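You operate a simulated robot arm through the tools that you are given. There is no shell and no other tool.

Carry out the task below with a simulated robot arm. There is one attempt and no reset: what you move stays moved.

Task
Pull the mouthpiece jammed in the puller and stand it in the rack.
Fine: turn the red and blue screws by turns, neither more than 150 degrees ahead of the other; both down again.

The check looks at the end state, three seconds after you hand in, the way a careful person would. Anything else that was tipped, shoved, dropped, spilled or broken makes it a failure.

Robot
A 7-joint arm with a two-finger parallel gripper, fixed in place. Base frame: the origin is on the floor under the middle of its stand, x ahead of it, y to its left, z up; the work surface is at about z = 0.88. Lengths are in m, angles in degrees, forces in N, time in s.
It reaches about 0.964 m from its shoulder. Its first joint turns from -166.0 to 166.0 degrees. Payload 1.57 kg.
The tool frame sits at the grasp point between the pads (the TCP): z along the fingers, y along the line on which they close. The tips reach 0.03 m beyond it. The gripper opens to 0.11 m. The fingers are 0.024 m wide and 0.012 m thick; the gripper's body (0.048 by 0.112 m) begins 0.078 m behind the TCP.
Orientation is told as [roll, pitch, yaw] about the base's x, y, z axes, in that order, counted from this pose: with the fingers straight down and closing along the base's y, the tool's x points along the base's -x, its y along +y and its z along -z.

Tools
- The arm moves only by the tool jog_arm. Its argument "plan" is a list of rows, each a list of 7 numbers: the shift along the base's x, y, z in units of 300 mm (1.0 is 300 mm), then the turn, a rotation vector about the base's x, y, z in units of 120 degrees (1.0 is 120 degrees), then the opening, from 0 (shut) to 1 (fully open). In form: [[dx, dy, dz, ax, ay, az, fingers], ...]. A call has 1 to 20 rows; each row is the pose to reach, as a shift and turn from the pose commanded when the call began. A call with a number of a shift or a turn outside -1 to 1 is refused whole. Rows are played at 5 a second. More than 0.05 m and 8.6 degrees between two rows, or a gripper value outside its range, and nothing of the call is played. A pose out of reach is approached as far as the arm can. The call stops where the force on the tool passes 40 N (or 10 N more than at its start, if that is more) or the arm is blocked; 0.2 s more then pass. The fingers move at their own pace (about 0.108 m/s each) and stop on an object; they squeeze with about 39 N. The grip force told is the motor's: it shows also when the fingers shut on nothing. Time passes only in rows, and 0.2 s behind the last, so rows that repeat a pose let the fingers close. It gives the time, the measured TCP pose, the force on the tool (base axes), the opening and the grip force at its end, in the units of the frame above (readings bear some noise), with the torque about the TCP (base axes, N m) and any sound that the robot's microphone picked up, and new pictures: "show" is both (left out), scene, wrist or none.
- Cameras (640 x 400 px; columns grow to the right, rows downward): "scene" is fixed at [0.2177, -0.6586, 1.7054]; the picture's right is [0.47, -0.88, 0.00], its down [-0.86, -0.46, -0.22] and it looks along [0.19, 0.10, -0.98] (base axes); focal length 335 px, centre (320, 200). "wrist" rides on the gripper at [0.07, 0.016, -0.141] in the tool frame; the picture's right is [-0.23, 0.97, 0.00], its down [-0.86, -0.20, -0.48] and it looks along [-0.47, -0.11, 0.88] (tool axes); focal length 222 px, centre (320, 200). There is no depth. A picture from a camera that has moved, and an enlarged one, comes with that camera's place and axes in the base frame and with its lens. The place of the scene camera against the robot may be out by one fixed shift of up to 0.018 m in any direction.
- slide_trunk(by): slides the trunk up (or, below 0, down) by that many m; the arm rides with it, the base frame stays. It gives what a move gives, with no picture.
- zoom(camera, box): a new picture of the part [left, top, right, bottom] of that camera's present view, enlarged. The clock stands still meanwhile.
- hand_in(): hands the job in; it is judged then, once.

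Places have to be worked out from the pictures, the camera data and where the tool is seen. Open the gripper and draw the arm clear of the work before you hand the job in, unless the task says otherwise.

The tools are called after ">>>" as name(argument=value, ...) on one line, values as JSON. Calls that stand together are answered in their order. jog_arm: Moves the arm, as the interface text tells. Its arguments: {"type":"object","properties":{"plan":{"type":"array","items":{"type":"array","items":{"type":"number"}}},"show":{"type":"string","enum":["both","scene","wrist","none"]}},"required":["plan"]} The other tools are called the same way: slide_trunk (by) moves the trunk up or down; zoom (camera, box) takes an enlarged picture of a part of a camera's view; hand_in () hands the job in.

At the start:

```text
clock: 0.0
ee_pos: [0.2579, -0.4295, 1.246]
tool_rot: [0.0, 0.0, 0.0]
contact_force: [-0.8, -0.6, -0.2]
torque: [-0.01, -0.01, 0.01]
gripper_width: 0.11
grasp_force: 0.1
trunk travel left (down, up): [-0.45, 0.16]
```

scene: 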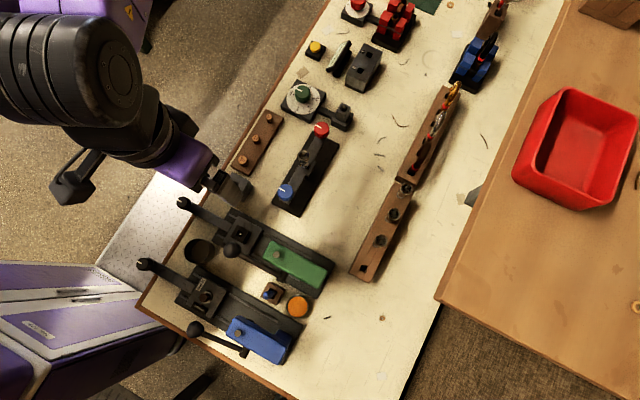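
wrist: 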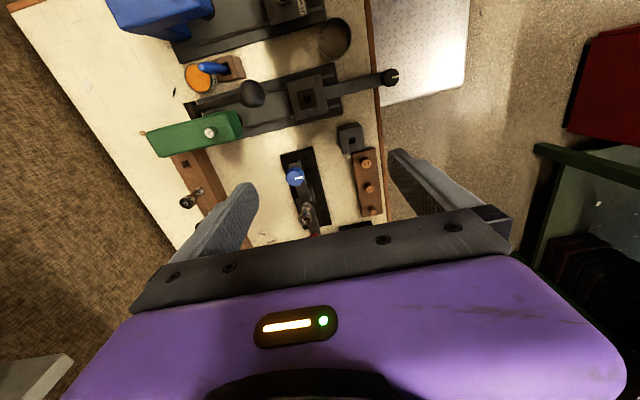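

The pictures show a bench with a black puller that has a red and a blue knob, plus several racks and other tools. I'll enlarge the puller and the racks before moving anything.

>>> zoom(camera="scene", box=[240, 100, 380, 230])

>>> zoom(camera="scene", box=[340, 70, 480, 290])

>>> zoom(camera="wrist", box=[240, 110, 400, 250])

>>> zoom(camera="scene", box=[260, 0, 540, 130])

>>> zoom(camera="scene", box=[130, 180, 340, 370])

```text
3.08 times, centred on (310, 165) of scene
camera zoom: at [0.2177, -0.6586, 1.7054], right [0.47, -0.88, 0.0], down [-0.86, -0.46, -0.22], along [0.19, 0.1, -0.98], focal length 1030 px, centre (351, 308)
```

zoom: 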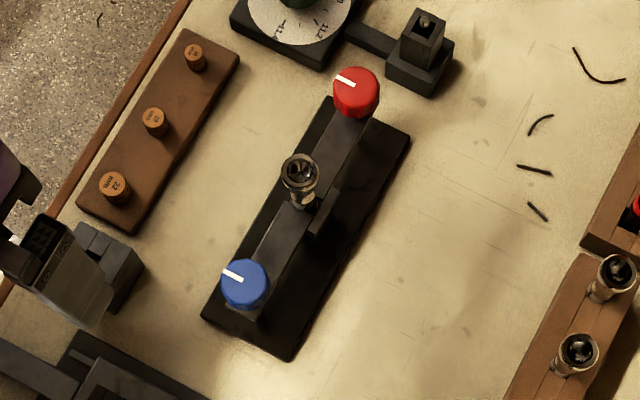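

```text
1.82 times, centred on (410, 180) of scene
camera zoom: at [0.2177, -0.6586, 1.7054], right [0.47, -0.88, 0.0], down [-0.86, -0.46, -0.22], along [0.19, 0.1, -0.98], focal length 608 px, centre (156, 236)
```

zoom: 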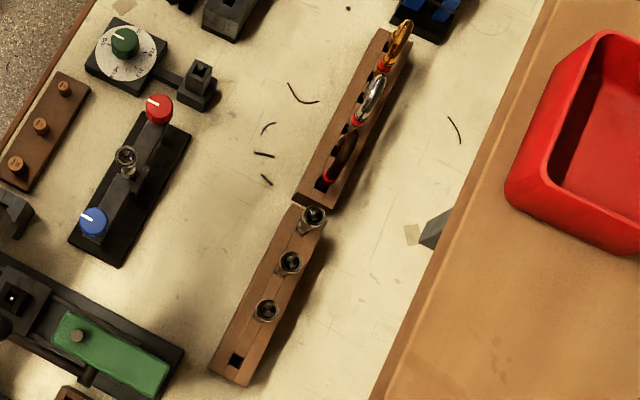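

```text
2.86 times, centred on (320, 180) of wrist
camera zoom: at [0.1879, -0.4137, 1.3862], right [0.23, 0.97, 0.0], down [0.86, -0.2, 0.48], along [0.47, -0.11, -0.88], focal length 635 px, centre (320, 257)
```

zoom: 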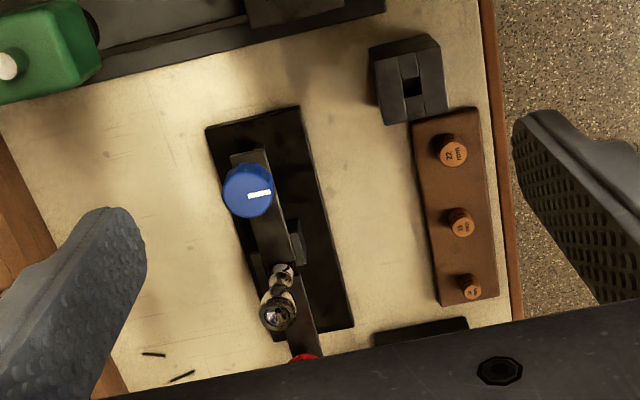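

```text
2.29 times, centred on (400, 65) of scene
camera zoom: at [0.2177, -0.6586, 1.7054], right [0.47, -0.88, 0.0], down [-0.86, -0.46, -0.22], along [0.19, 0.1, -0.98], focal length 765 px, centre (137, 509)
```

zoom: 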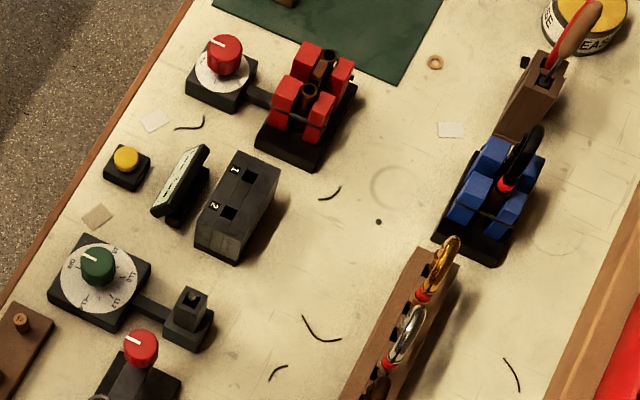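

```text
2.11 times, centred on (235, 275) of scene
camera zoom: at [0.2177, -0.6586, 1.7054], right [0.47, -0.88, 0.0], down [-0.86, -0.46, -0.22], along [0.19, 0.1, -0.98], focal length 704 px, centre (499, 42)
```

zoom: 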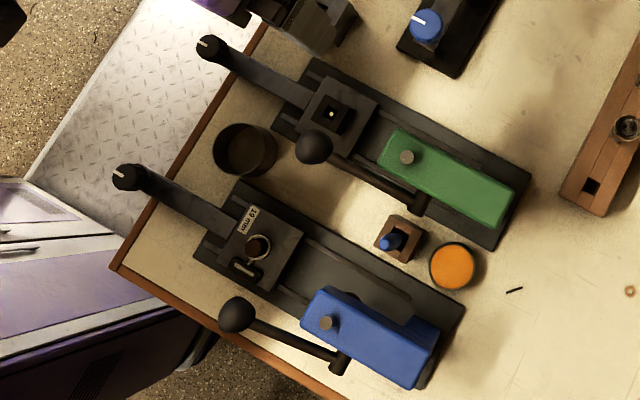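

From both cameras, the puller runs along x: blue knob near (0.34, -0.50), red near (0.51, -0.50), and the jammed mouthpiece between them around (0.42, -0.50). The free rack hole is at the near end of the brown rack. I'll back the arm off a little in x so the wrist camera sees the whole puller.

>>> jog_arm(plan=[[-0.1, -0.1, -0.05, 0, 0, 0, 1], [-0.2, -0.2, -0.1, 0, 0, 0, 1], [-0.25, -0.25, -0.2, 0, 0, 0, 1]], show="both")

```text
clock: 0.8
ee_pos: [0.1826, -0.5048, 1.1855]
tool_rot: [0.0, 0.0, -0.1]
contact_force: [0.1, -0.1, 0.3]
torque: [-0.03, 0.0, -0.01]
gripper_width: 0.1101
grasp_force: 0.1
trunk travel left (down, up): [-0.45, 0.16]
camera wrist: at [0.113, -0.4889, 1.3261], right [0.23, 0.97, 0.0], down [0.86, -0.2, 0.48], along [0.47, -0.11, -0.88], focal length 222 px, centre (320, 200)
```

scene: 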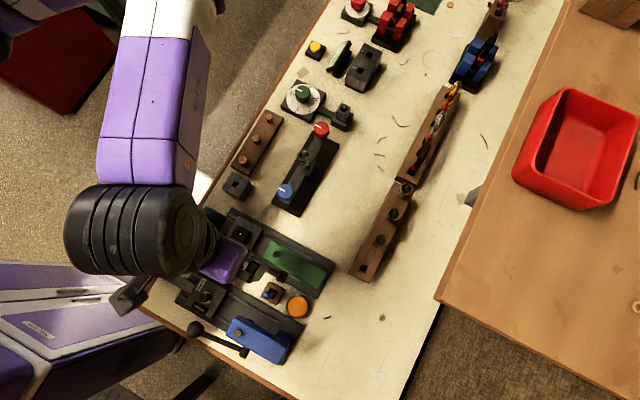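
wrist: 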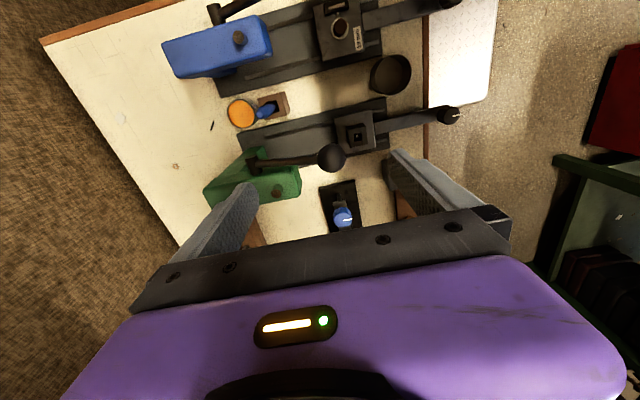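

The gripper hides whatever is ahead of it in x, so the tool should sit further forward. I'll move over the red end of the puller, staying high, so the whole puller falls in the clear part of the wrist view.

>>> jog_arm(plan=[[0.15, 0, 0.05, 0, 0, 0, 1], [0.3, 0, 0.1, 0, 0, 0, 1], [0.45, 0, 0.1, 0, 0, 0, 1], [0.6, 0, 0.1, 0, 0, 0, 1], [0.75, 0, 0.1, 0, 0, 0, 1], [0.9, 0, 0.1, 0, 0, 0, 1]], show="wrist")

```text
clock: 2.2
ee_pos: [0.4516, -0.5057, 1.2165]
tool_rot: [0.0, 0.0, -0.1]
contact_force: [0.8, -0.4, 0.1]
torque: [0.0, -0.03, 0.04]
gripper_width: 0.11
grasp_force: 0.0
trunk travel left (down, up): [-0.45, 0.16]
camera wrist: at [0.3818, -0.4888, 1.3559], right [0.23, 0.97, 0.0], down [0.85, -0.2, 0.48], along [0.47, -0.11, -0.88], focal length 222 px, centre (320, 200)
```

wrist: 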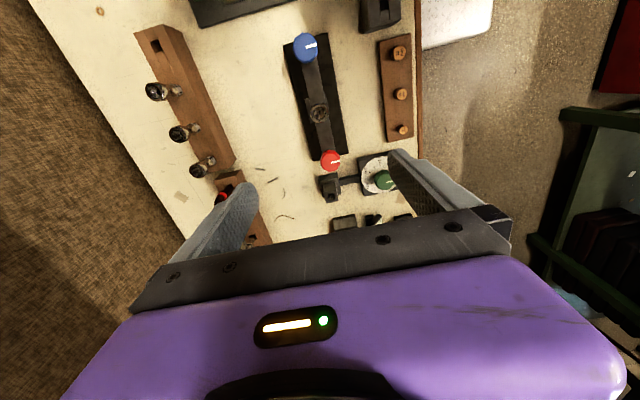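

Now the whole puller and the rack are in view, so I'll enlarge both.

>>> zoom(camera="wrist", box=[265, 20, 385, 210])

>>> zoom(camera="wrist", box=[120, 10, 260, 190])

>>> zoom(camera="scene", box=[250, 110, 350, 225])

```text
2.11 times, centred on (325, 115) of wrist
camera zoom: at [0.3818, -0.4888, 1.3559], right [0.23, 0.97, 0.0], down [0.85, -0.2, 0.48], along [0.47, -0.11, -0.88], focal length 468 px, centre (310, 379)
```

zoom: 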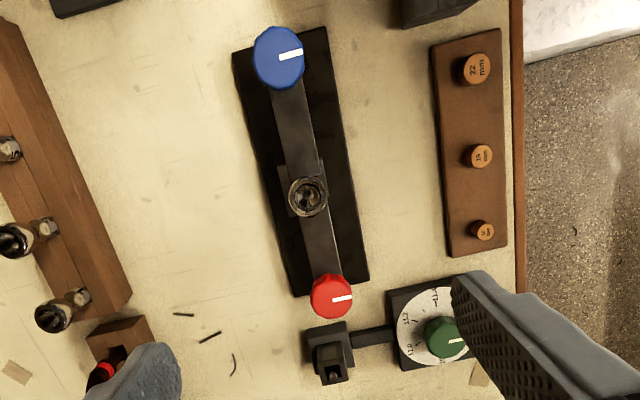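

```text
2.22 times, centred on (190, 100) of wrist
camera zoom: at [0.3818, -0.4888, 1.3559], right [0.23, 0.97, 0.0], down [0.85, -0.2, 0.48], along [0.47, -0.11, -0.88], focal length 494 px, centre (609, 422)
```

zoom: 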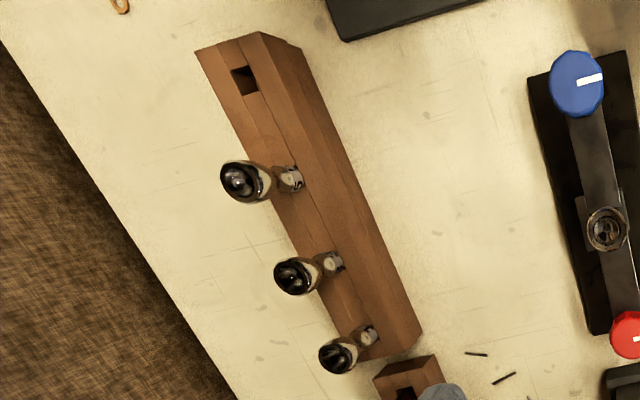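

```text
3.48 times, centred on (300, 168) of scene
camera zoom: at [0.2177, -0.6586, 1.7054], right [0.47, -0.88, 0.0], down [-0.86, -0.46, -0.22], along [0.19, 0.1, -0.98], focal length 1164 px, centre (390, 313)
```

zoom: 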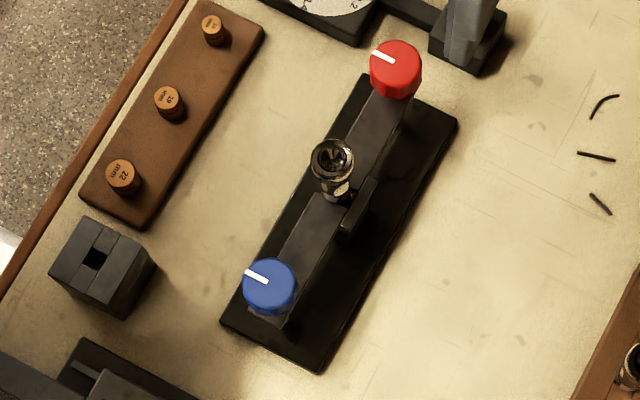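

Triangulating between the two wrist views puts the blue knob top at about (0.339, -0.500, 0.987), the red at about (0.507, -0.500), and the mouthpiece rim at about (0.424, -0.500, 1.016). Next I'll yaw 90° and back off in +y, then tilt for a side view that shows the heights and what sits under the knobs.

>>> jog_arm(plan=[[-0.01, 0.09, 0, 0, 0, 0.07, 0.5], [-0.02, 0.18, 0, 0, 0, 0.14, 0.5], [-0.03, 0.27, 0, 0, 0, 0.21, 0.5], [-0.04, 0.36, 0, 0, 0, 0.28, 0.5], [-0.05, 0.45, 0, 0, 0, 0.35, 0.5], [-0.06, 0.54, 0, 0, 0, 0.42, 0.5], [-0.07, 0.63, 0, 0, 0, 0.49, 0.5], [-0.08, 0.72, 0, 0, 0, 0.56, 0.5], [-0.09, 0.81, 0, 0, 0, 0.63, 0.5], [-0.1, 0.9, 0, 0, 0, 0.7, 0.5], [-0.1, 0.95, 0, 0, 0, 0.75, 0.5]], show="wrist")

>>> jog_arm(plan=[[0, 0, 0, -0.07, 0, 0, 0.5], [0, 0, 0, -0.14, 0, 0, 0.5], [0, 0, 0, -0.21, 0, 0, 0.5], [0, 0, 0, -0.28, 0, 0, 0.5], [0, 0, 0, -0.35, 0, 0, 0.5], [0, 0, 0, -0.42, 0, 0, 0.5], [0, 0, 0, -0.49, 0, 0, 0.5]], show="both")

```text
clock: 4.6
ee_pos: [0.4168, -0.2218, 1.2109]
tool_rot: [2.3, 0.2, 89.8]
contact_force: [0.4, -0.2, 0.1]
torque: [0.05, 0.0, 0.03]
gripper_width: 0.055
grasp_force: 0.0
trunk travel left (down, up): [-0.45, 0.16]
camera wrist: at [0.407, -0.2899, 1.3534], right [-0.97, 0.23, 0.04], down [0.22, 0.86, 0.47], along [0.07, 0.46, -0.88], focal length 222 px, centre (320, 200)
```

wrist: 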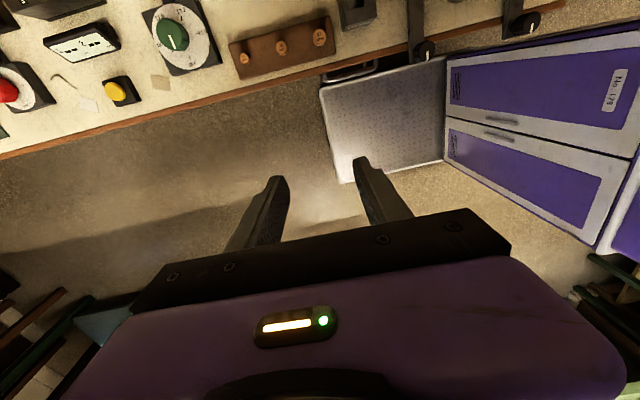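

```text
clock: 6.2
ee_pos: [0.5534, -0.2409, 1.2863]
tool_rot: [0.0, 58.8, 89.7]
contact_force: [-0.4, -1.0, 0.2]
torque: [0.05, 0.04, 0.04]
gripper_width: 0.0553
grasp_force: 0.1
out of reach, approached as far as the arm can: row 2, 3, 4, 5, 6, 7
trunk travel left (down, up): [-0.45, 0.16]
camera wrist: at [0.5376, -0.1561, 1.4175], right [-0.97, 0.12, -0.19], down [0.2, 0.85, -0.48], along [0.11, -0.51, -0.85], focal length 222 px, centre (320, 200)
```

scene: 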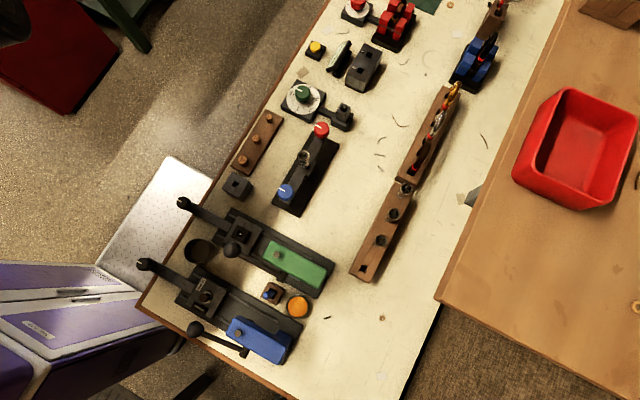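
wrist: 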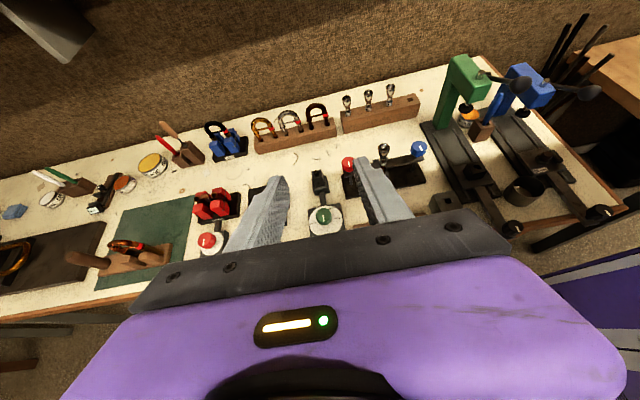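

The tilted view shows the whole bench from the robot's side. I'll enlarge the puller and the mouthpiece rack in it.

>>> zoom(camera="wrist", box=[330, 120, 440, 210])

>>> zoom(camera="wrist", box=[320, 70, 430, 150])

```text
4.44 times, centred on (385, 165) of wrist
camera zoom: at [0.5376, -0.1561, 1.4175], right [-0.97, 0.12, -0.19], down [0.2, 0.85, -0.48], along [0.11, -0.51, -0.85], focal length 987 px, centre (31, 356)
```

zoom: 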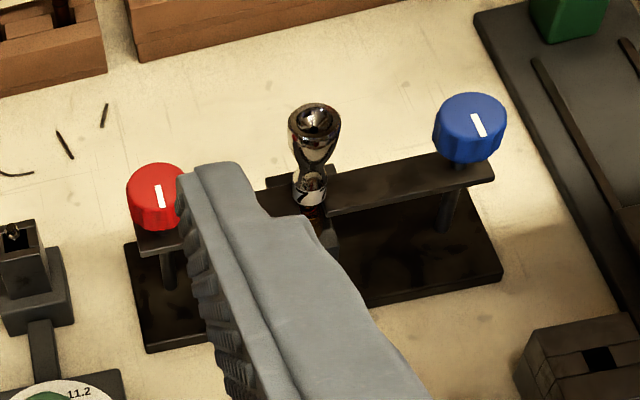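

```text
5.00 times, centred on (375, 110) of wrist
camera zoom: at [0.5376, -0.1561, 1.4175], right [-0.97, 0.12, -0.19], down [0.2, 0.85, -0.48], along [0.11, -0.51, -0.85], focal length 1111 px, centre (45, 650)
```

zoom: 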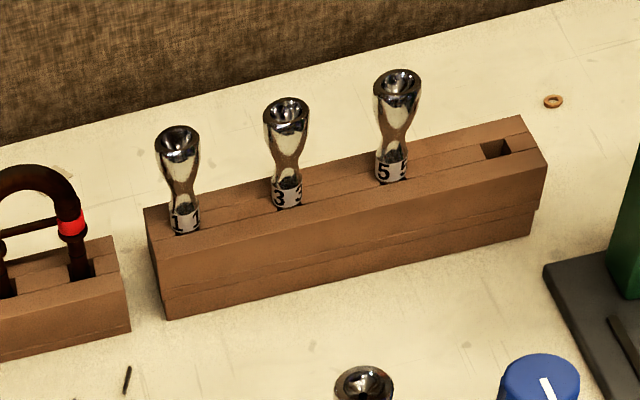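

The side view shows the puller clearly: a bar on two posts with a knob at each end, and mouthpiece number 7 in the middle. The rack holds 1, 3 and 5 with the last hole free. I'll untilt the tool back to straight down.

>>> jog_arm(plan=[[0, 0, 0, 0.07, 0, 0, 0.5], [0, 0, 0, 0.14, 0, 0, 0.5], [0, 0, 0, 0.21, 0, 0, 0.5], [0, 0, 0, 0.28, 0, 0, 0.5], [0, 0, 0, 0.35, 0, 0, 0.5], [0, 0, 0, 0.42, 0, 0, 0.5], [0, 0, 0, 0.49, 0, 0, 0.5]], show="none")

```text
clock: 7.8
ee_pos: [0.5574, -0.2411, 1.2842]
tool_rot: [1.7, 1.1, 90.4]
contact_force: [0.0, 1.1, 0.1]
torque: [-0.05, 0.02, 0.01]
gripper_width: 0.055
grasp_force: 0.1
trunk travel left (down, up): [-0.45, 0.16]
```

The tool is vertical again at yaw 90. I'll move above the red knob at a safe height while turning back to yaw 0.

>>> jog_arm(plan=[[-0.0141, -0.0785, -0.0504, 0, 0, -0.068, 0.5], [-0.0282, -0.157, -0.1007, 0, 0, -0.136, 0.5], [-0.0423, -0.2356, -0.1511, 0, 0, -0.205, 0.5], [-0.0564, -0.3141, -0.2015, 0, 0, -0.273, 0.5], [-0.0705, -0.3926, -0.2518, 0, 0, -0.341, 0.5], [-0.0845, -0.4711, -0.3022, 0, 0, -0.409, 0.5], [-0.0986, -0.5496, -0.3525, 0, 0, -0.477, 0.5], [-0.1127, -0.6281, -0.4029, 0, 0, -0.545, 0.5], [-0.1268, -0.7067, -0.4533, 0, 0, -0.614, 0.5], [-0.1409, -0.7852, -0.5036, 0, 0, -0.682, 0.5], [-0.155, -0.8637, -0.554, 0, 0, -0.75, 0.5], [-0.155, -0.8637, -0.554, 0, 0, -0.75, 0.5]], show="both")

```text
clock: 10.4
ee_pos: [0.5091, -0.5011, 1.121]
tool_rot: [0.0, 0.0, -0.1]
contact_force: [0.7, 0.1, 0.1]
torque: [0.0, 0.01, 0.0]
gripper_width: 0.0549
grasp_force: 0.1
trunk travel left (down, up): [-0.45, 0.16]
camera wrist: at [0.4391, -0.4856, 1.2608], right [0.23, 0.97, 0.0], down [0.85, -0.2, 0.48], along [0.47, -0.11, -0.88], focal length 222 px, centre (320, 200)
```

scene: 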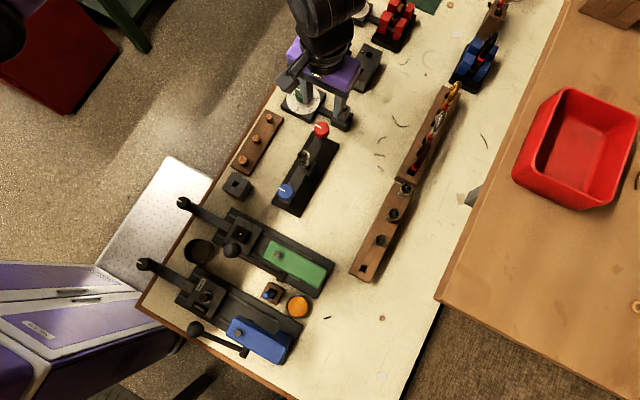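
wrist: 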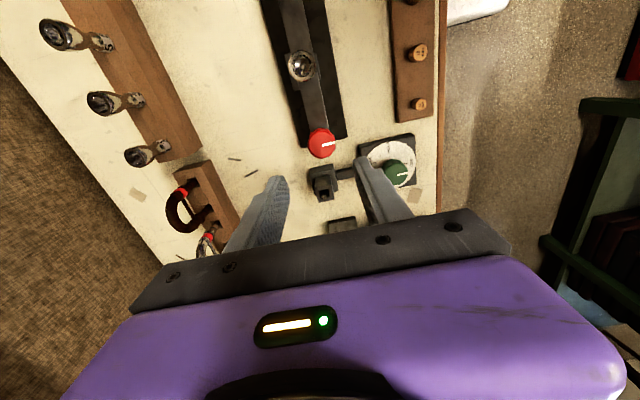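

The tool is above the red knob. I'll enlarge the view to check centring before going down.

>>> zoom(camera="wrist", box=[280, 100, 380, 200])

>>> zoom(camera="scene", box=[270, 70, 370, 150])

```text
4.00 times, centred on (330, 150) of wrist
camera zoom: at [0.4391, -0.4856, 1.2608], right [0.23, 0.97, 0.0], down [0.85, -0.2, 0.48], along [0.47, -0.11, -0.88], focal length 888 px, centre (280, 400)
```

zoom: 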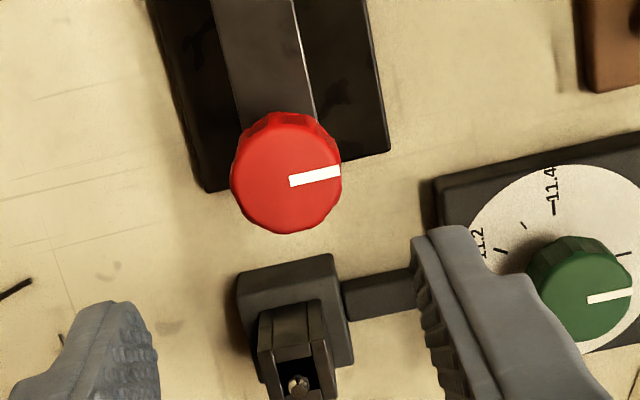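

```text
5.00 times, centred on (320, 110) of scene
camera zoom: at [0.2177, -0.6586, 1.7054], right [0.47, -0.88, 0.0], down [-0.86, -0.46, -0.22], along [0.19, 0.1, -0.98], focal length 1673 px, centre (320, 650)
```

zoom: 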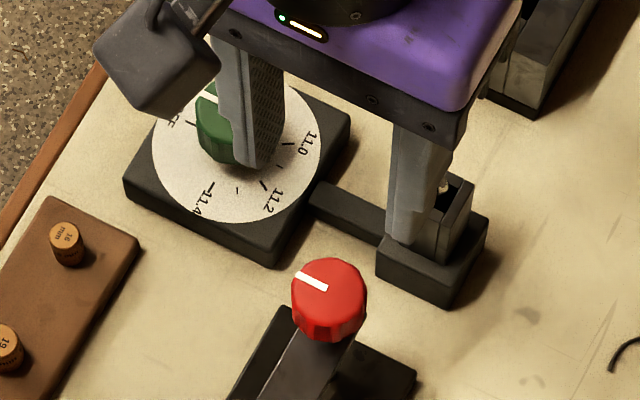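

The knob's white index points to +y, which I take as the zero position, with its centre near (0.508, -0.500). I'll turn to yaw -60° for a counter-clockwise stroke while lowering to just above the knob.

>>> jog_arm(plan=[[0, 0, -0.04, 0, 0, -0.071, 0.5], [0, 0, -0.08, 0, 0, -0.142, 0.5], [0, 0, -0.12, 0, 0, -0.213, 0.5], [0, 0, -0.16, 0, 0, -0.284, 0.5], [0, 0, -0.2, 0, 0, -0.355, 0.5], [0, 0, -0.24, 0, 0, -0.426, 0.5], [0, 0, -0.28, 0, 0, -0.497, 0.5], [0, 0, -0.3, 0, 0, -0.5, 0.5], [0, 0, -0.3, 0, 0, -0.5, 0.5]], show="both")

```text
clock: 12.4
ee_pos: [0.5086, -0.5026, 1.0299]
tool_rot: [0.0, 0.0, -60.1]
contact_force: [-0.4, 0.5, 0.2]
torque: [-0.01, 0.02, -0.01]
gripper_width: 0.0553
grasp_force: 0.1
trunk travel left (down, up): [-0.45, 0.16]
camera wrist: at [0.488, -0.4335, 1.1709], right [0.96, 0.29, 0.0], down [0.25, -0.84, 0.48], along [0.14, -0.46, -0.88], focal length 222 px, centre (320, 200)
```

scene: 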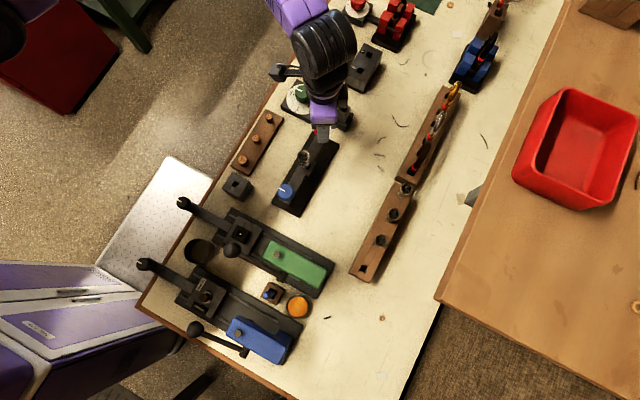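
wrist: 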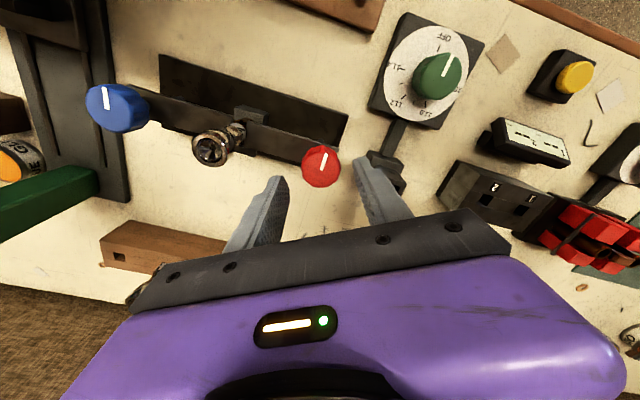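

The fingers straddle the red knob at yaw -60. I'll lower so the tips stay about 5 mm above the bar, then read the force before closing.

>>> jog_arm(plan=[[0.002, 0, -0.04, 0, 0, 0, 0.5], [0.003, 0, -0.08, 0, 0, 0, 0.5], [0.003, 0, -0.1, 0, 0, 0, 0.5], [0.003, 0, -0.1, 0, 0, 0, 0.5]], show="both")

```text
clock: 13.4
ee_pos: [0.5107, -0.5008, 1.0013]
tool_rot: [0.0, 0.0, -60.0]
contact_force: [-0.1, -1.0, 0.8]
torque: [-0.02, 0.0, 0.02]
gripper_width: 0.0552
grasp_force: 0.1
trunk travel left (down, up): [-0.45, 0.16]
camera wrist: at [0.4894, -0.4331, 1.1415], right [0.96, 0.29, 0.0], down [0.25, -0.84, 0.48], along [0.14, -0.46, -0.88], focal length 222 px, centre (320, 200)
```

scene: 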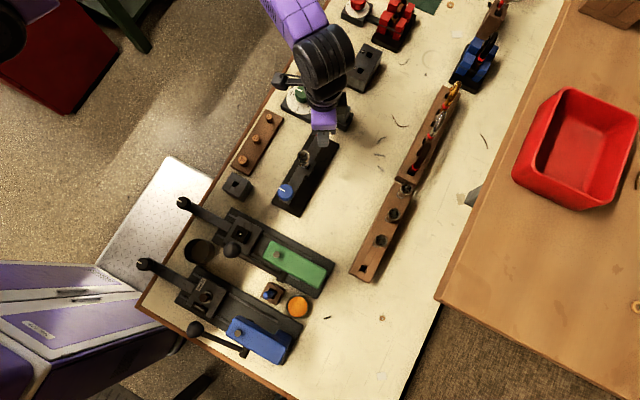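
wrist: 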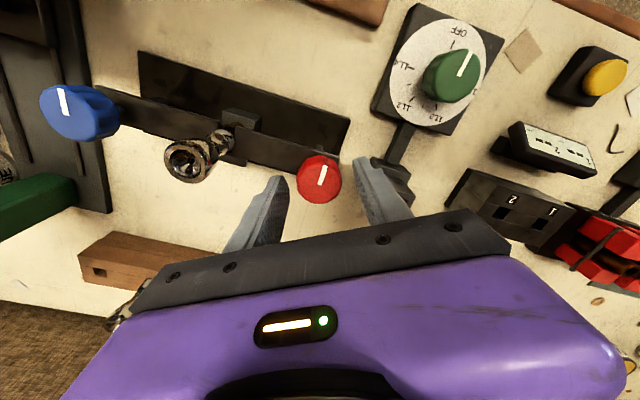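

The knob sits centred between the fingers and there is no contact force. I'll close on it.

>>> jog_arm(plan=[[0, 0, 0, 0, 0, 0, 0.25], [0, 0, 0, 0, 0, 0, 0.1], [0, 0, 0, 0, 0, 0, 0.1], [0, 0, 0, 0, 0, 0, 0.1]], show="wrist")

```text
clock: 14.4
ee_pos: [0.5098, -0.5026, 1.0016]
tool_rot: [0.0, -0.1, -60.0]
contact_force: [-2.2, -0.8, -2.8]
torque: [-0.14, 0.02, 0.11]
gripper_width: 0.0335
grasp_force: 41.6
trunk travel left (down, up): [-0.45, 0.16]
camera wrist: at [0.4892, -0.4332, 1.1415], right [0.96, 0.29, 0.0], down [0.25, -0.84, 0.48], along [0.14, -0.46, -0.88], focal length 222 px, centre (320, 200)
```

wrist: 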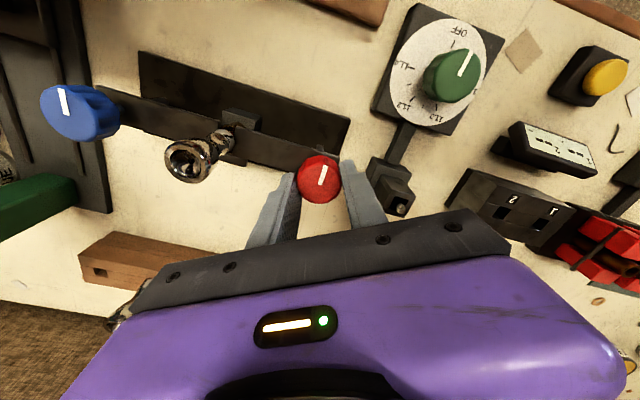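

The grip is on the knob at 33.5 mm width with only small side forces. I'll try about 25° counter-clockwise and watch the torque and vertical force.

>>> jog_arm(plan=[[0, 0, 0, 0, 0, 0.04, 0.1], [0, 0, 0, 0, 0, 0.08, 0.1], [0, 0, 0, 0, 0, 0.14, 0.1], [0, 0, 0, 0, 0, 0.2, 0.1]], show="wrist")

```text
clock: 15.4
ee_pos: [0.5109, -0.5021, 1.0013]
tool_rot: [0.0, 0.0, -35.8]
contact_force: [4.0, 1.7, 1.0]
torque: [0.04, 0.04, -0.36]
gripper_width: 0.0335
grasp_force: 41.4
trunk travel left (down, up): [-0.45, 0.16]
camera wrist: at [0.4638, -0.4476, 1.1415], right [0.75, 0.66, 0.0], down [0.58, -0.66, 0.48], along [0.31, -0.36, -0.88], focal length 222 px, centre (320, 200)
```

wrist: 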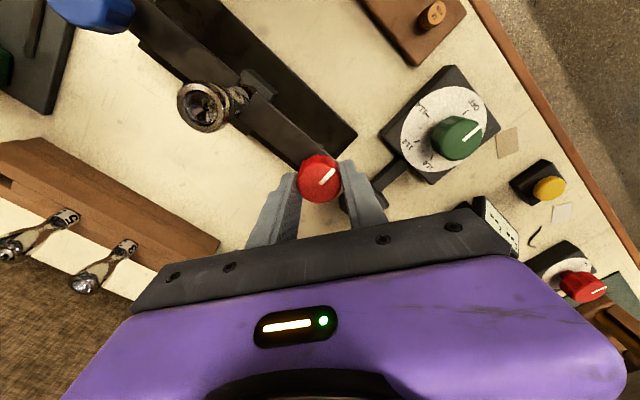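

The index appears to have rotated in the camera frame, which would mean the pads slipped while the knob stayed put. I'll enlarge to check.

>>> zoom(camera="wrist", box=[280, 140, 360, 220])

>>> zoom(camera="scene", box=[280, 100, 360, 220])

```text
5.00 times, centred on (320, 180) of wrist
camera zoom: at [0.4638, -0.4476, 1.1415], right [0.75, 0.66, 0.0], down [0.58, -0.66, 0.48], along [0.31, -0.36, -0.88], focal length 1111 px, centre (320, 300)
```

zoom: 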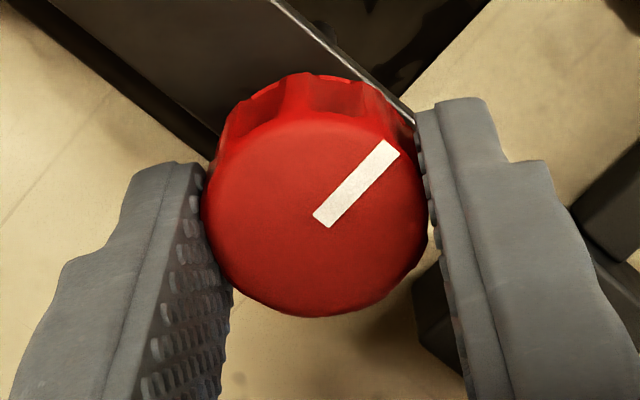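

```text
3.33 times, centred on (320, 160) of scene
camera zoom: at [0.2177, -0.6586, 1.7054], right [0.47, -0.88, 0.0], down [-0.86, -0.46, -0.22], along [0.19, 0.1, -0.98], focal length 1115 px, centre (320, 333)
```

zoom: 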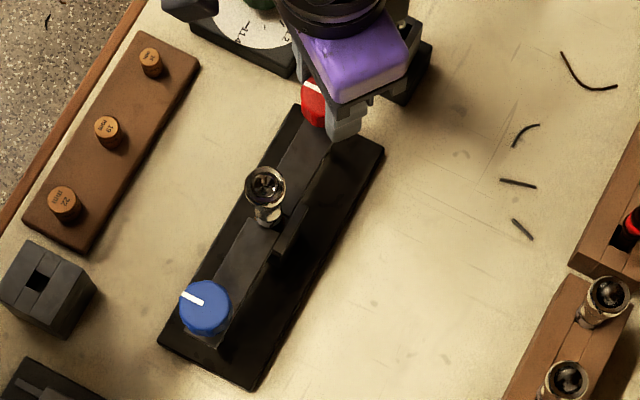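

The index still points along +y, so the red knob did not turn counter-clockwise. The pads slipped at about 0.36 N m, as if it were against a stop. I'll try about 12° clockwise and check again.

>>> jog_arm(plan=[[0, 0, 0, 0, 0, -0.03, 0.1], [0, 0, 0, 0, 0, -0.06, 0.1], [0, 0, 0, 0, 0, -0.1, 0.1], [0, 0, 0, 0, 0, -0.1, 0.1]], show="wrist")

>>> zoom(camera="wrist", box=[280, 140, 360, 220])

```text
clock: 16.4
ee_pos: [0.5103, -0.5024, 1.0007]
tool_rot: [0.0, 0.0, -48.0]
contact_force: [6.8, -0.9, 1.4]
torque: [0.26, 0.24, -0.01]
gripper_width: 0.0334
grasp_force: 41.1
trunk travel left (down, up): [-0.45, 0.16]
camera wrist: at [0.476, -0.4391, 1.1415], right [0.88, 0.48, 0.0], down [0.42, -0.77, 0.48], along [0.23, -0.42, -0.88], focal length 222 px, centre (320, 200)
```

wrist: 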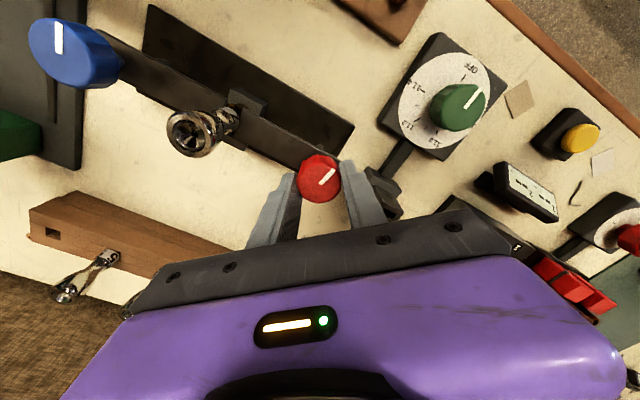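

```text
5.00 times, centred on (320, 180) of wrist
camera zoom: at [0.476, -0.4391, 1.1415], right [0.88, 0.48, 0.0], down [0.42, -0.77, 0.48], along [0.23, -0.42, -0.88], focal length 1111 px, centre (320, 300)
```

zoom: 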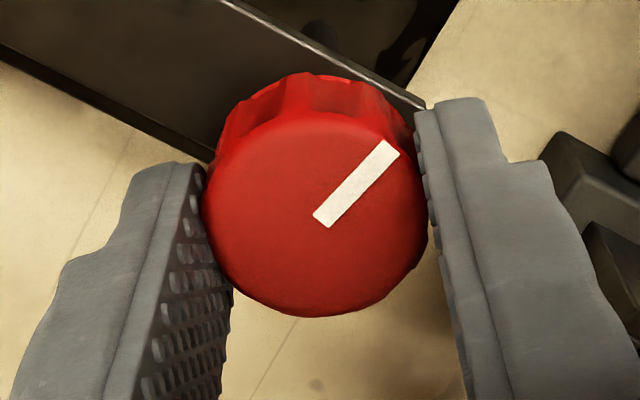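

The index stayed fixed relative to the gripper this time, so clockwise turns the knob. Red is now about 12° clockwise. I'll release, rotate back in place to yaw +60 and regrip for a full stroke.

>>> jog_arm(plan=[[0, 0, 0, 0, 0, 0, 0.5], [0, 0, 0, 0, 0, 0, 0.5], [0, 0, 0, 0, 0, 0.07, 0.5], [0, 0, 0, 0, 0, 0.14, 0.5], [0, 0, 0, 0, 0, 0.21, 0.5], [0, 0, 0, 0, 0, 0.28, 0.5], [0, 0, 0, 0, 0, 0.35, 0.5], [0, 0, 0, 0, 0, 0.42, 0.5], [0, 0, 0, 0, 0, 0.49, 0.5], [0, 0, 0, 0, 0, 0.56, 0.5], [0, 0, 0, 0, 0, 0.63, 0.5], [0, 0, 0, 0, 0, 0.7, 0.5], [0, 0, 0, 0, 0, 0.77, 0.5], [0, 0, 0, 0, 0, 0.84, 0.5], [0, 0, 0, 0, 0, 0.9, 0.5], [0, 0, 0, 0, 0, 0.9, 0.5]], show="both")

```text
clock: 19.8
ee_pos: [0.5097, -0.5021, 1.0018]
tool_rot: [0.1, 0.0, 60.1]
contact_force: [-0.3, -0.9, 0.7]
torque: [0.02, -0.01, 0.0]
gripper_width: 0.055
grasp_force: 0.0
trunk travel left (down, up): [-0.45, 0.16]
camera wrist: at [0.4608, -0.5541, 1.1414], right [-0.73, 0.68, 0.0], down [0.6, 0.64, 0.48], along [0.33, 0.35, -0.88], focal length 222 px, centre (320, 200)
```

scene: 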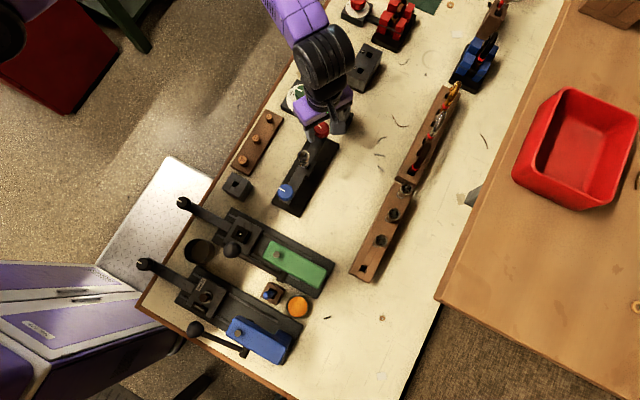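
wrist: 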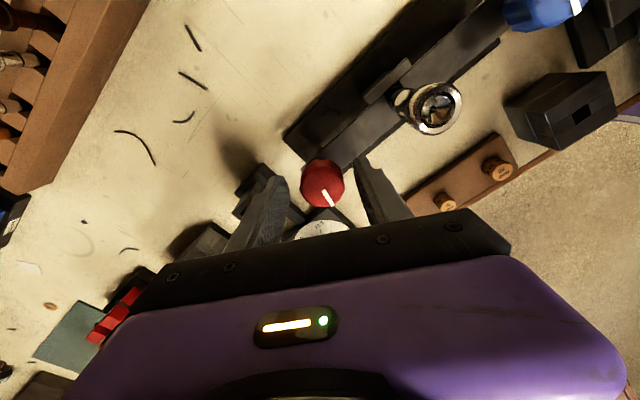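

The knob is centred between the fingers again. I'll close and make a 48° part-stroke clockwise first to see how the vertical force develops.

>>> jog_arm(plan=[[0, 0, 0, 0, 0, 0, 0.1], [0, 0, 0, 0, 0, 0, 0.1], [0, 0, 0, 0, 0, 0, 0.1], [0, 0, 0, 0, 0, -0.07, 0.1], [0, 0, 0, 0, 0, -0.14, 0.1], [0, 0, 0, 0, 0, -0.21, 0.1], [0, 0, 0, 0, 0, -0.28, 0.1], [0, 0, 0, 0, 0, -0.35, 0.1], [0, 0, 0, 0, 0, -0.4, 0.1], [0, 0, 0, 0, 0, -0.4, 0.1]], show="wrist")

>>> zoom(camera="wrist", box=[280, 140, 360, 220])

```text
clock: 22.0
ee_pos: [0.5086, -0.4996, 1.0019]
tool_rot: [0.2, 0.2, 12.0]
contact_force: [-22.8, 22.7, -2.3]
torque: [0.24, -0.38, 0.04]
gripper_width: 0.0335
grasp_force: 41.7
trunk travel left (down, up): [-0.45, 0.16]
camera wrist: at [0.437, -0.4992, 1.1416], right [0.02, 1.0, 0.0], down [0.88, -0.02, 0.47], along [0.47, -0.01, -0.88], focal length 222 px, centre (320, 200)
```

wrist: 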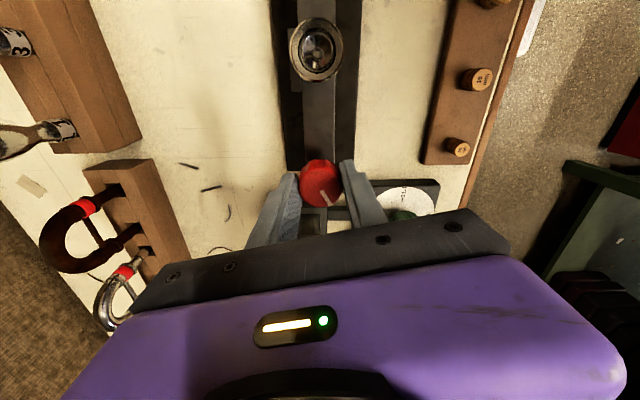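

```text
5.00 times, centred on (320, 180) of wrist
camera zoom: at [0.437, -0.4992, 1.1416], right [0.02, 1.0, 0.0], down [0.88, -0.02, 0.47], along [0.47, -0.01, -0.88], focal length 1111 px, centre (320, 300)
```

zoom: 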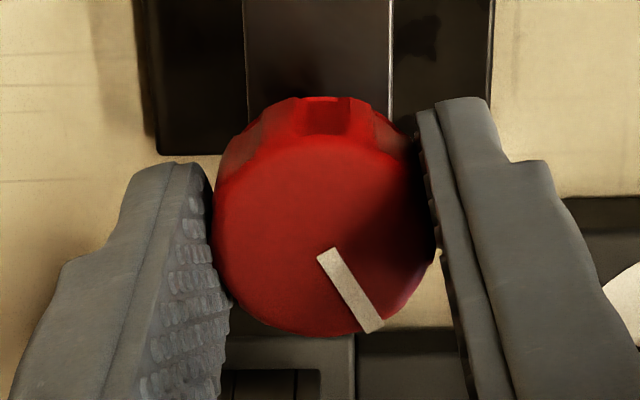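

The red index is now at about 60° clockwise and the knob is following. The side force of roughly (-23, +23) N tells me the tool axis is off the knob axis, mostly in y. I'll release, shift about 2 mm in +y and regrip to check the centring.

>>> jog_arm(plan=[[0, 0, 0, 0, 0, 0, 0.5], [0, 0, 0, 0, 0, 0, 0.5], [0.001, 0.007, 0, 0, 0, 0, 0.5], [0.001, 0.007, 0, 0, 0, 0, 0.5], [0.001, 0.007, 0, 0, 0, 0, 0.1], [0.001, 0.007, 0, 0, 0, 0, 0.1], [0.001, 0.007, 0, 0, 0, 0, 0.1], [0.001, 0.007, 0, 0, 0, 0, 0.1]], show="none")

```text
clock: 23.8
ee_pos: [0.5109, -0.5009, 1.0006]
tool_rot: [-0.1, 0.0, 12.0]
contact_force: [1.3, 0.8, 0.7]
torque: [-0.02, 0.06, 0.03]
gripper_width: 0.0334
grasp_force: 41.1
trunk travel left (down, up): [-0.45, 0.16]
```

The forces are near zero after regripping. I'll continue 58° clockwise, bringing red to about 120° total.

>>> jog_arm(plan=[[0, 0, 0, 0, 0, -0.07, 0.1], [0, 0, 0, 0, 0, -0.14, 0.1], [0, 0, 0, 0, 0, -0.21, 0.1], [0, 0, 0, 0, 0, -0.28, 0.1], [0, 0, 0, 0, 0, -0.35, 0.1], [0, 0, 0, 0, 0, -0.42, 0.1], [0, 0, 0, 0, 0, -0.48, 0.1], [0, 0, 0, 0, 0, -0.48, 0.1]], show="wrist")

>>> zoom(camera="wrist", box=[280, 140, 360, 220])

```text
clock: 25.6
ee_pos: [0.5097, -0.5009, 1.0012]
tool_rot: [-0.1, -0.1, -45.6]
contact_force: [1.1, -19.6, -3.4]
torque: [-0.1, 0.08, -0.07]
gripper_width: 0.0336
grasp_force: 41.0
trunk travel left (down, up): [-0.45, 0.16]
camera wrist: at [0.4732, -0.4396, 1.1412], right [0.86, 0.52, 0.0], down [0.45, -0.75, 0.48], along [0.25, -0.41, -0.88], focal length 222 px, centre (320, 200)
```

wrist: 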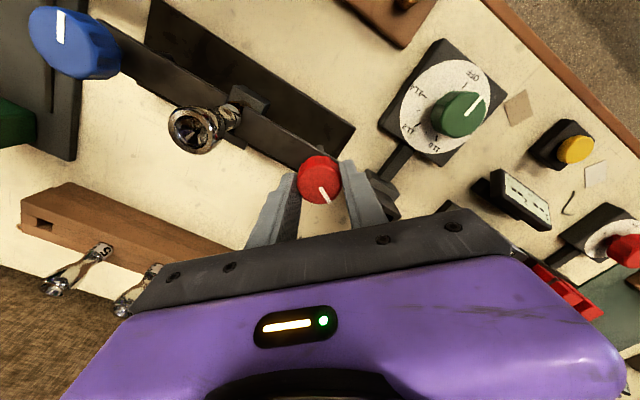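

```text
5.00 times, centred on (320, 180) of wrist
camera zoom: at [0.4732, -0.4396, 1.1412], right [0.86, 0.52, 0.0], down [0.45, -0.75, 0.48], along [0.25, -0.41, -0.88], focal length 1111 px, centre (320, 300)
```

zoom: 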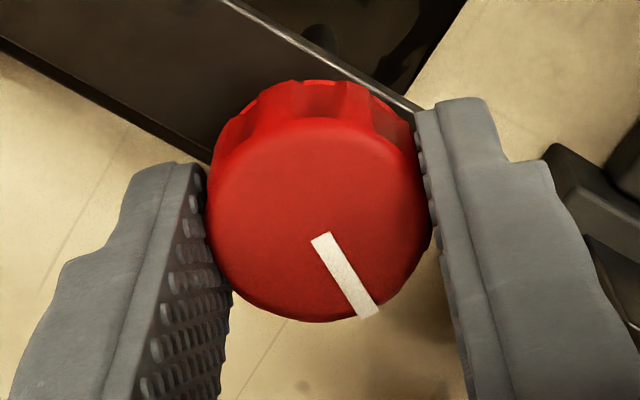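

Red reads about 119° clockwise with a moderate side force. Now I'll release, rise clear of the mouthpiece and move over to the blue knob, turning back to yaw +60 on the way.

>>> jog_arm(plan=[[0, 0, 0, 0, 0, 0, 0.5], [0, 0, 0, 0, 0, 0, 0.5], [0, 0, 0.14, 0, 0, 0, 0.5], [0, 0, 0.27, 0, 0, 0, 0.5], [-0.04, 0, 0.27, 0, 0, 0.068, 0.5], [-0.08, 0, 0.27, 0, 0, 0.136, 0.5], [-0.13, 0, 0.27, 0, 0, 0.204, 0.5], [-0.18, 0, 0.27, 0, 0, 0.272, 0.5], [-0.23, 0, 0.27, 0, 0, 0.34, 0.5], [-0.28, 0, 0.27, 0, 0, 0.408, 0.5], [-0.33, 0, 0.27, 0, 0, 0.476, 0.5], [-0.38, 0, 0.27, 0, 0, 0.544, 0.5], [-0.43, 0, 0.27, 0, 0, 0.612, 0.5], [-0.48, 0, 0.27, 0, 0, 0.68, 0.5], [-0.53, 0, 0.27, 0, 0, 0.748, 0.5], [-0.566, -0.001, 0.27, 0, 0, 0.816, 0.5], [-0.566, -0.001, 0.2, 0, 0, 0.88, 0.5], [-0.566, -0.001, 0.12, 0, 0, 0.88, 0.5], [-0.566, -0.001, 0.12, 0, 0, 0.88, 0.5]], show="both")

>>> zoom(camera="wrist", box=[280, 130, 360, 210])

>>> zoom(camera="scene", box=[260, 100, 360, 220])

```text
clock: 29.6
ee_pos: [0.3421, -0.5001, 1.0389]
tool_rot: [0.1, 0.0, 60.1]
contact_force: [-0.5, -0.4, 0.8]
torque: [0.0, 0.01, -0.04]
gripper_width: 0.055
grasp_force: 0.1
trunk travel left (down, up): [-0.45, 0.16]
camera wrist: at [0.2916, -0.5521, 1.1773], right [-0.73, 0.68, 0.0], down [0.6, 0.64, 0.48], along [0.33, 0.35, -0.88], focal length 222 px, centre (320, 200)
```

scene: 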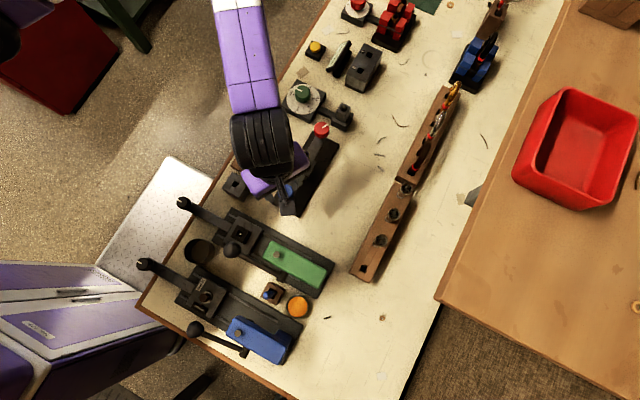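
wrist: 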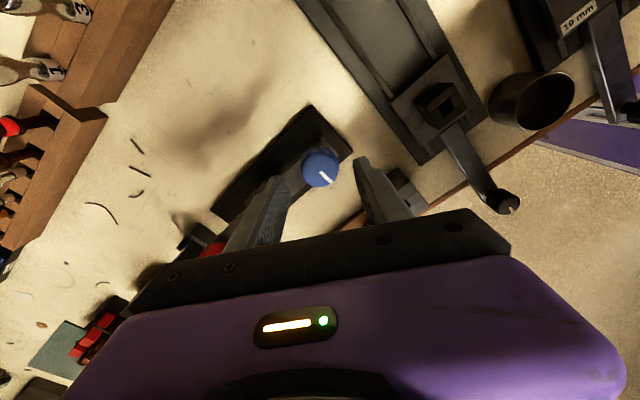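

```text
5.00 times, centred on (320, 170) of wrist
camera zoom: at [0.2916, -0.5521, 1.1773], right [-0.73, 0.68, 0.0], down [0.6, 0.64, 0.48], along [0.33, 0.35, -0.88], focal length 1111 px, centre (320, 350)
```

zoom: 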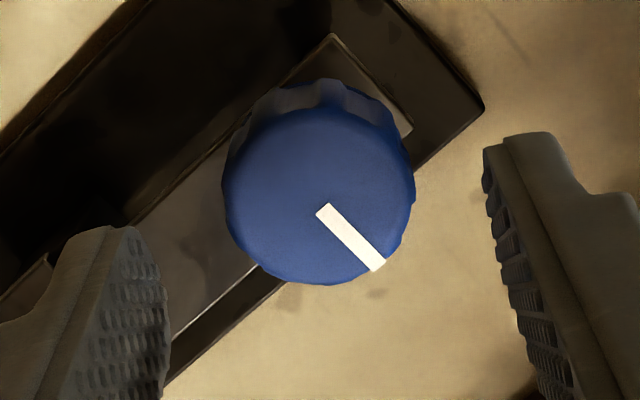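

```text
3.33 times, centred on (310, 160) of scene
camera zoom: at [0.2177, -0.6586, 1.7054], right [0.47, -0.88, 0.0], down [-0.86, -0.46, -0.22], along [0.19, 0.1, -0.98], focal length 1115 px, centre (353, 333)
```

zoom: 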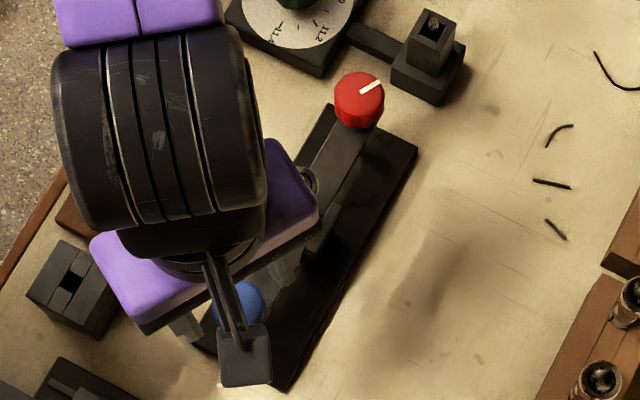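

The camera pose puts the true tool axis within about 0.5 mm of the blue knob centre, and the red index still shows about 120°. I'll lower onto blue, close and make a 60° clockwise part-stroke.

>>> jog_arm(plan=[[-0.001, 0, -0.06, 0, 0, 0, 0.5], [-0.0015, 0, -0.12, 0, 0, 0, 0.5], [-0.0015, 0, -0.12, 0, 0, 0, 0.1], [-0.0015, 0, -0.12, 0, 0, 0, 0.1], [-0.0015, 0, -0.12, 0, 0, 0, 0.1], [-0.0015, 0, -0.12, 0, 0, -0.07, 0.1], [-0.0015, 0, -0.12, 0, 0, -0.14, 0.1], [-0.0015, 0, -0.12, 0, 0, -0.21, 0.1], [-0.0015, 0, -0.12, 0, 0, -0.28, 0.1], [-0.0015, 0, -0.12, 0, 0, -0.35, 0.1], [-0.0015, 0, -0.12, 0, 0, -0.42, 0.1], [-0.0015, 0, -0.12, 0, 0, -0.49, 0.1], [-0.0015, 0, -0.12, 0, 0, -0.5, 0.1]], show="wrist")

>>> zoom(camera="wrist", box=[280, 140, 360, 220])

```text
clock: 32.4
ee_pos: [0.3407, -0.5006, 1.0007]
tool_rot: [0.1, -0.1, -0.1]
contact_force: [8.4, 0.3, -8.1]
torque: [-0.06, -0.51, -0.04]
gripper_width: 0.0334
grasp_force: 41.4
trunk travel left (down, up): [-0.45, 0.16]
camera wrist: at [0.2708, -0.4838, 1.141], right [0.23, 0.97, 0.0], down [0.85, -0.2, 0.48], along [0.47, -0.11, -0.88], focal length 222 px, centre (320, 200)
```

wrist: 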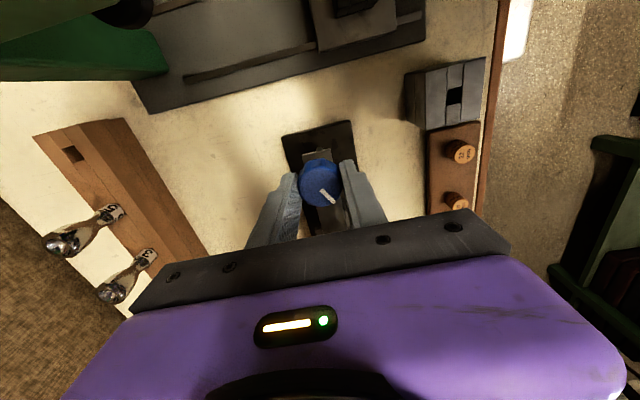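

```text
5.00 times, centred on (320, 180) of wrist
camera zoom: at [0.2708, -0.4838, 1.141], right [0.23, 0.97, 0.0], down [0.85, -0.2, 0.48], along [0.47, -0.11, -0.88], focal length 1111 px, centre (320, 300)
```

zoom: 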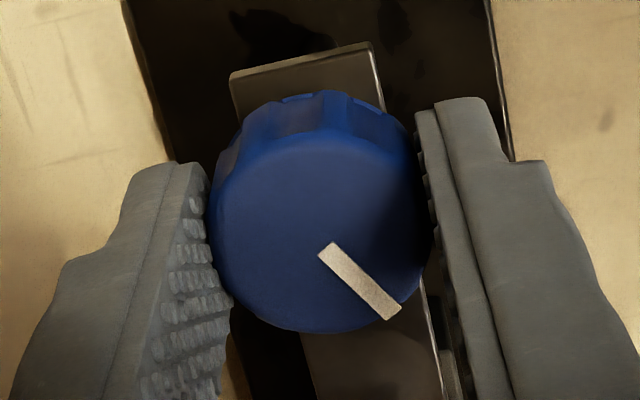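

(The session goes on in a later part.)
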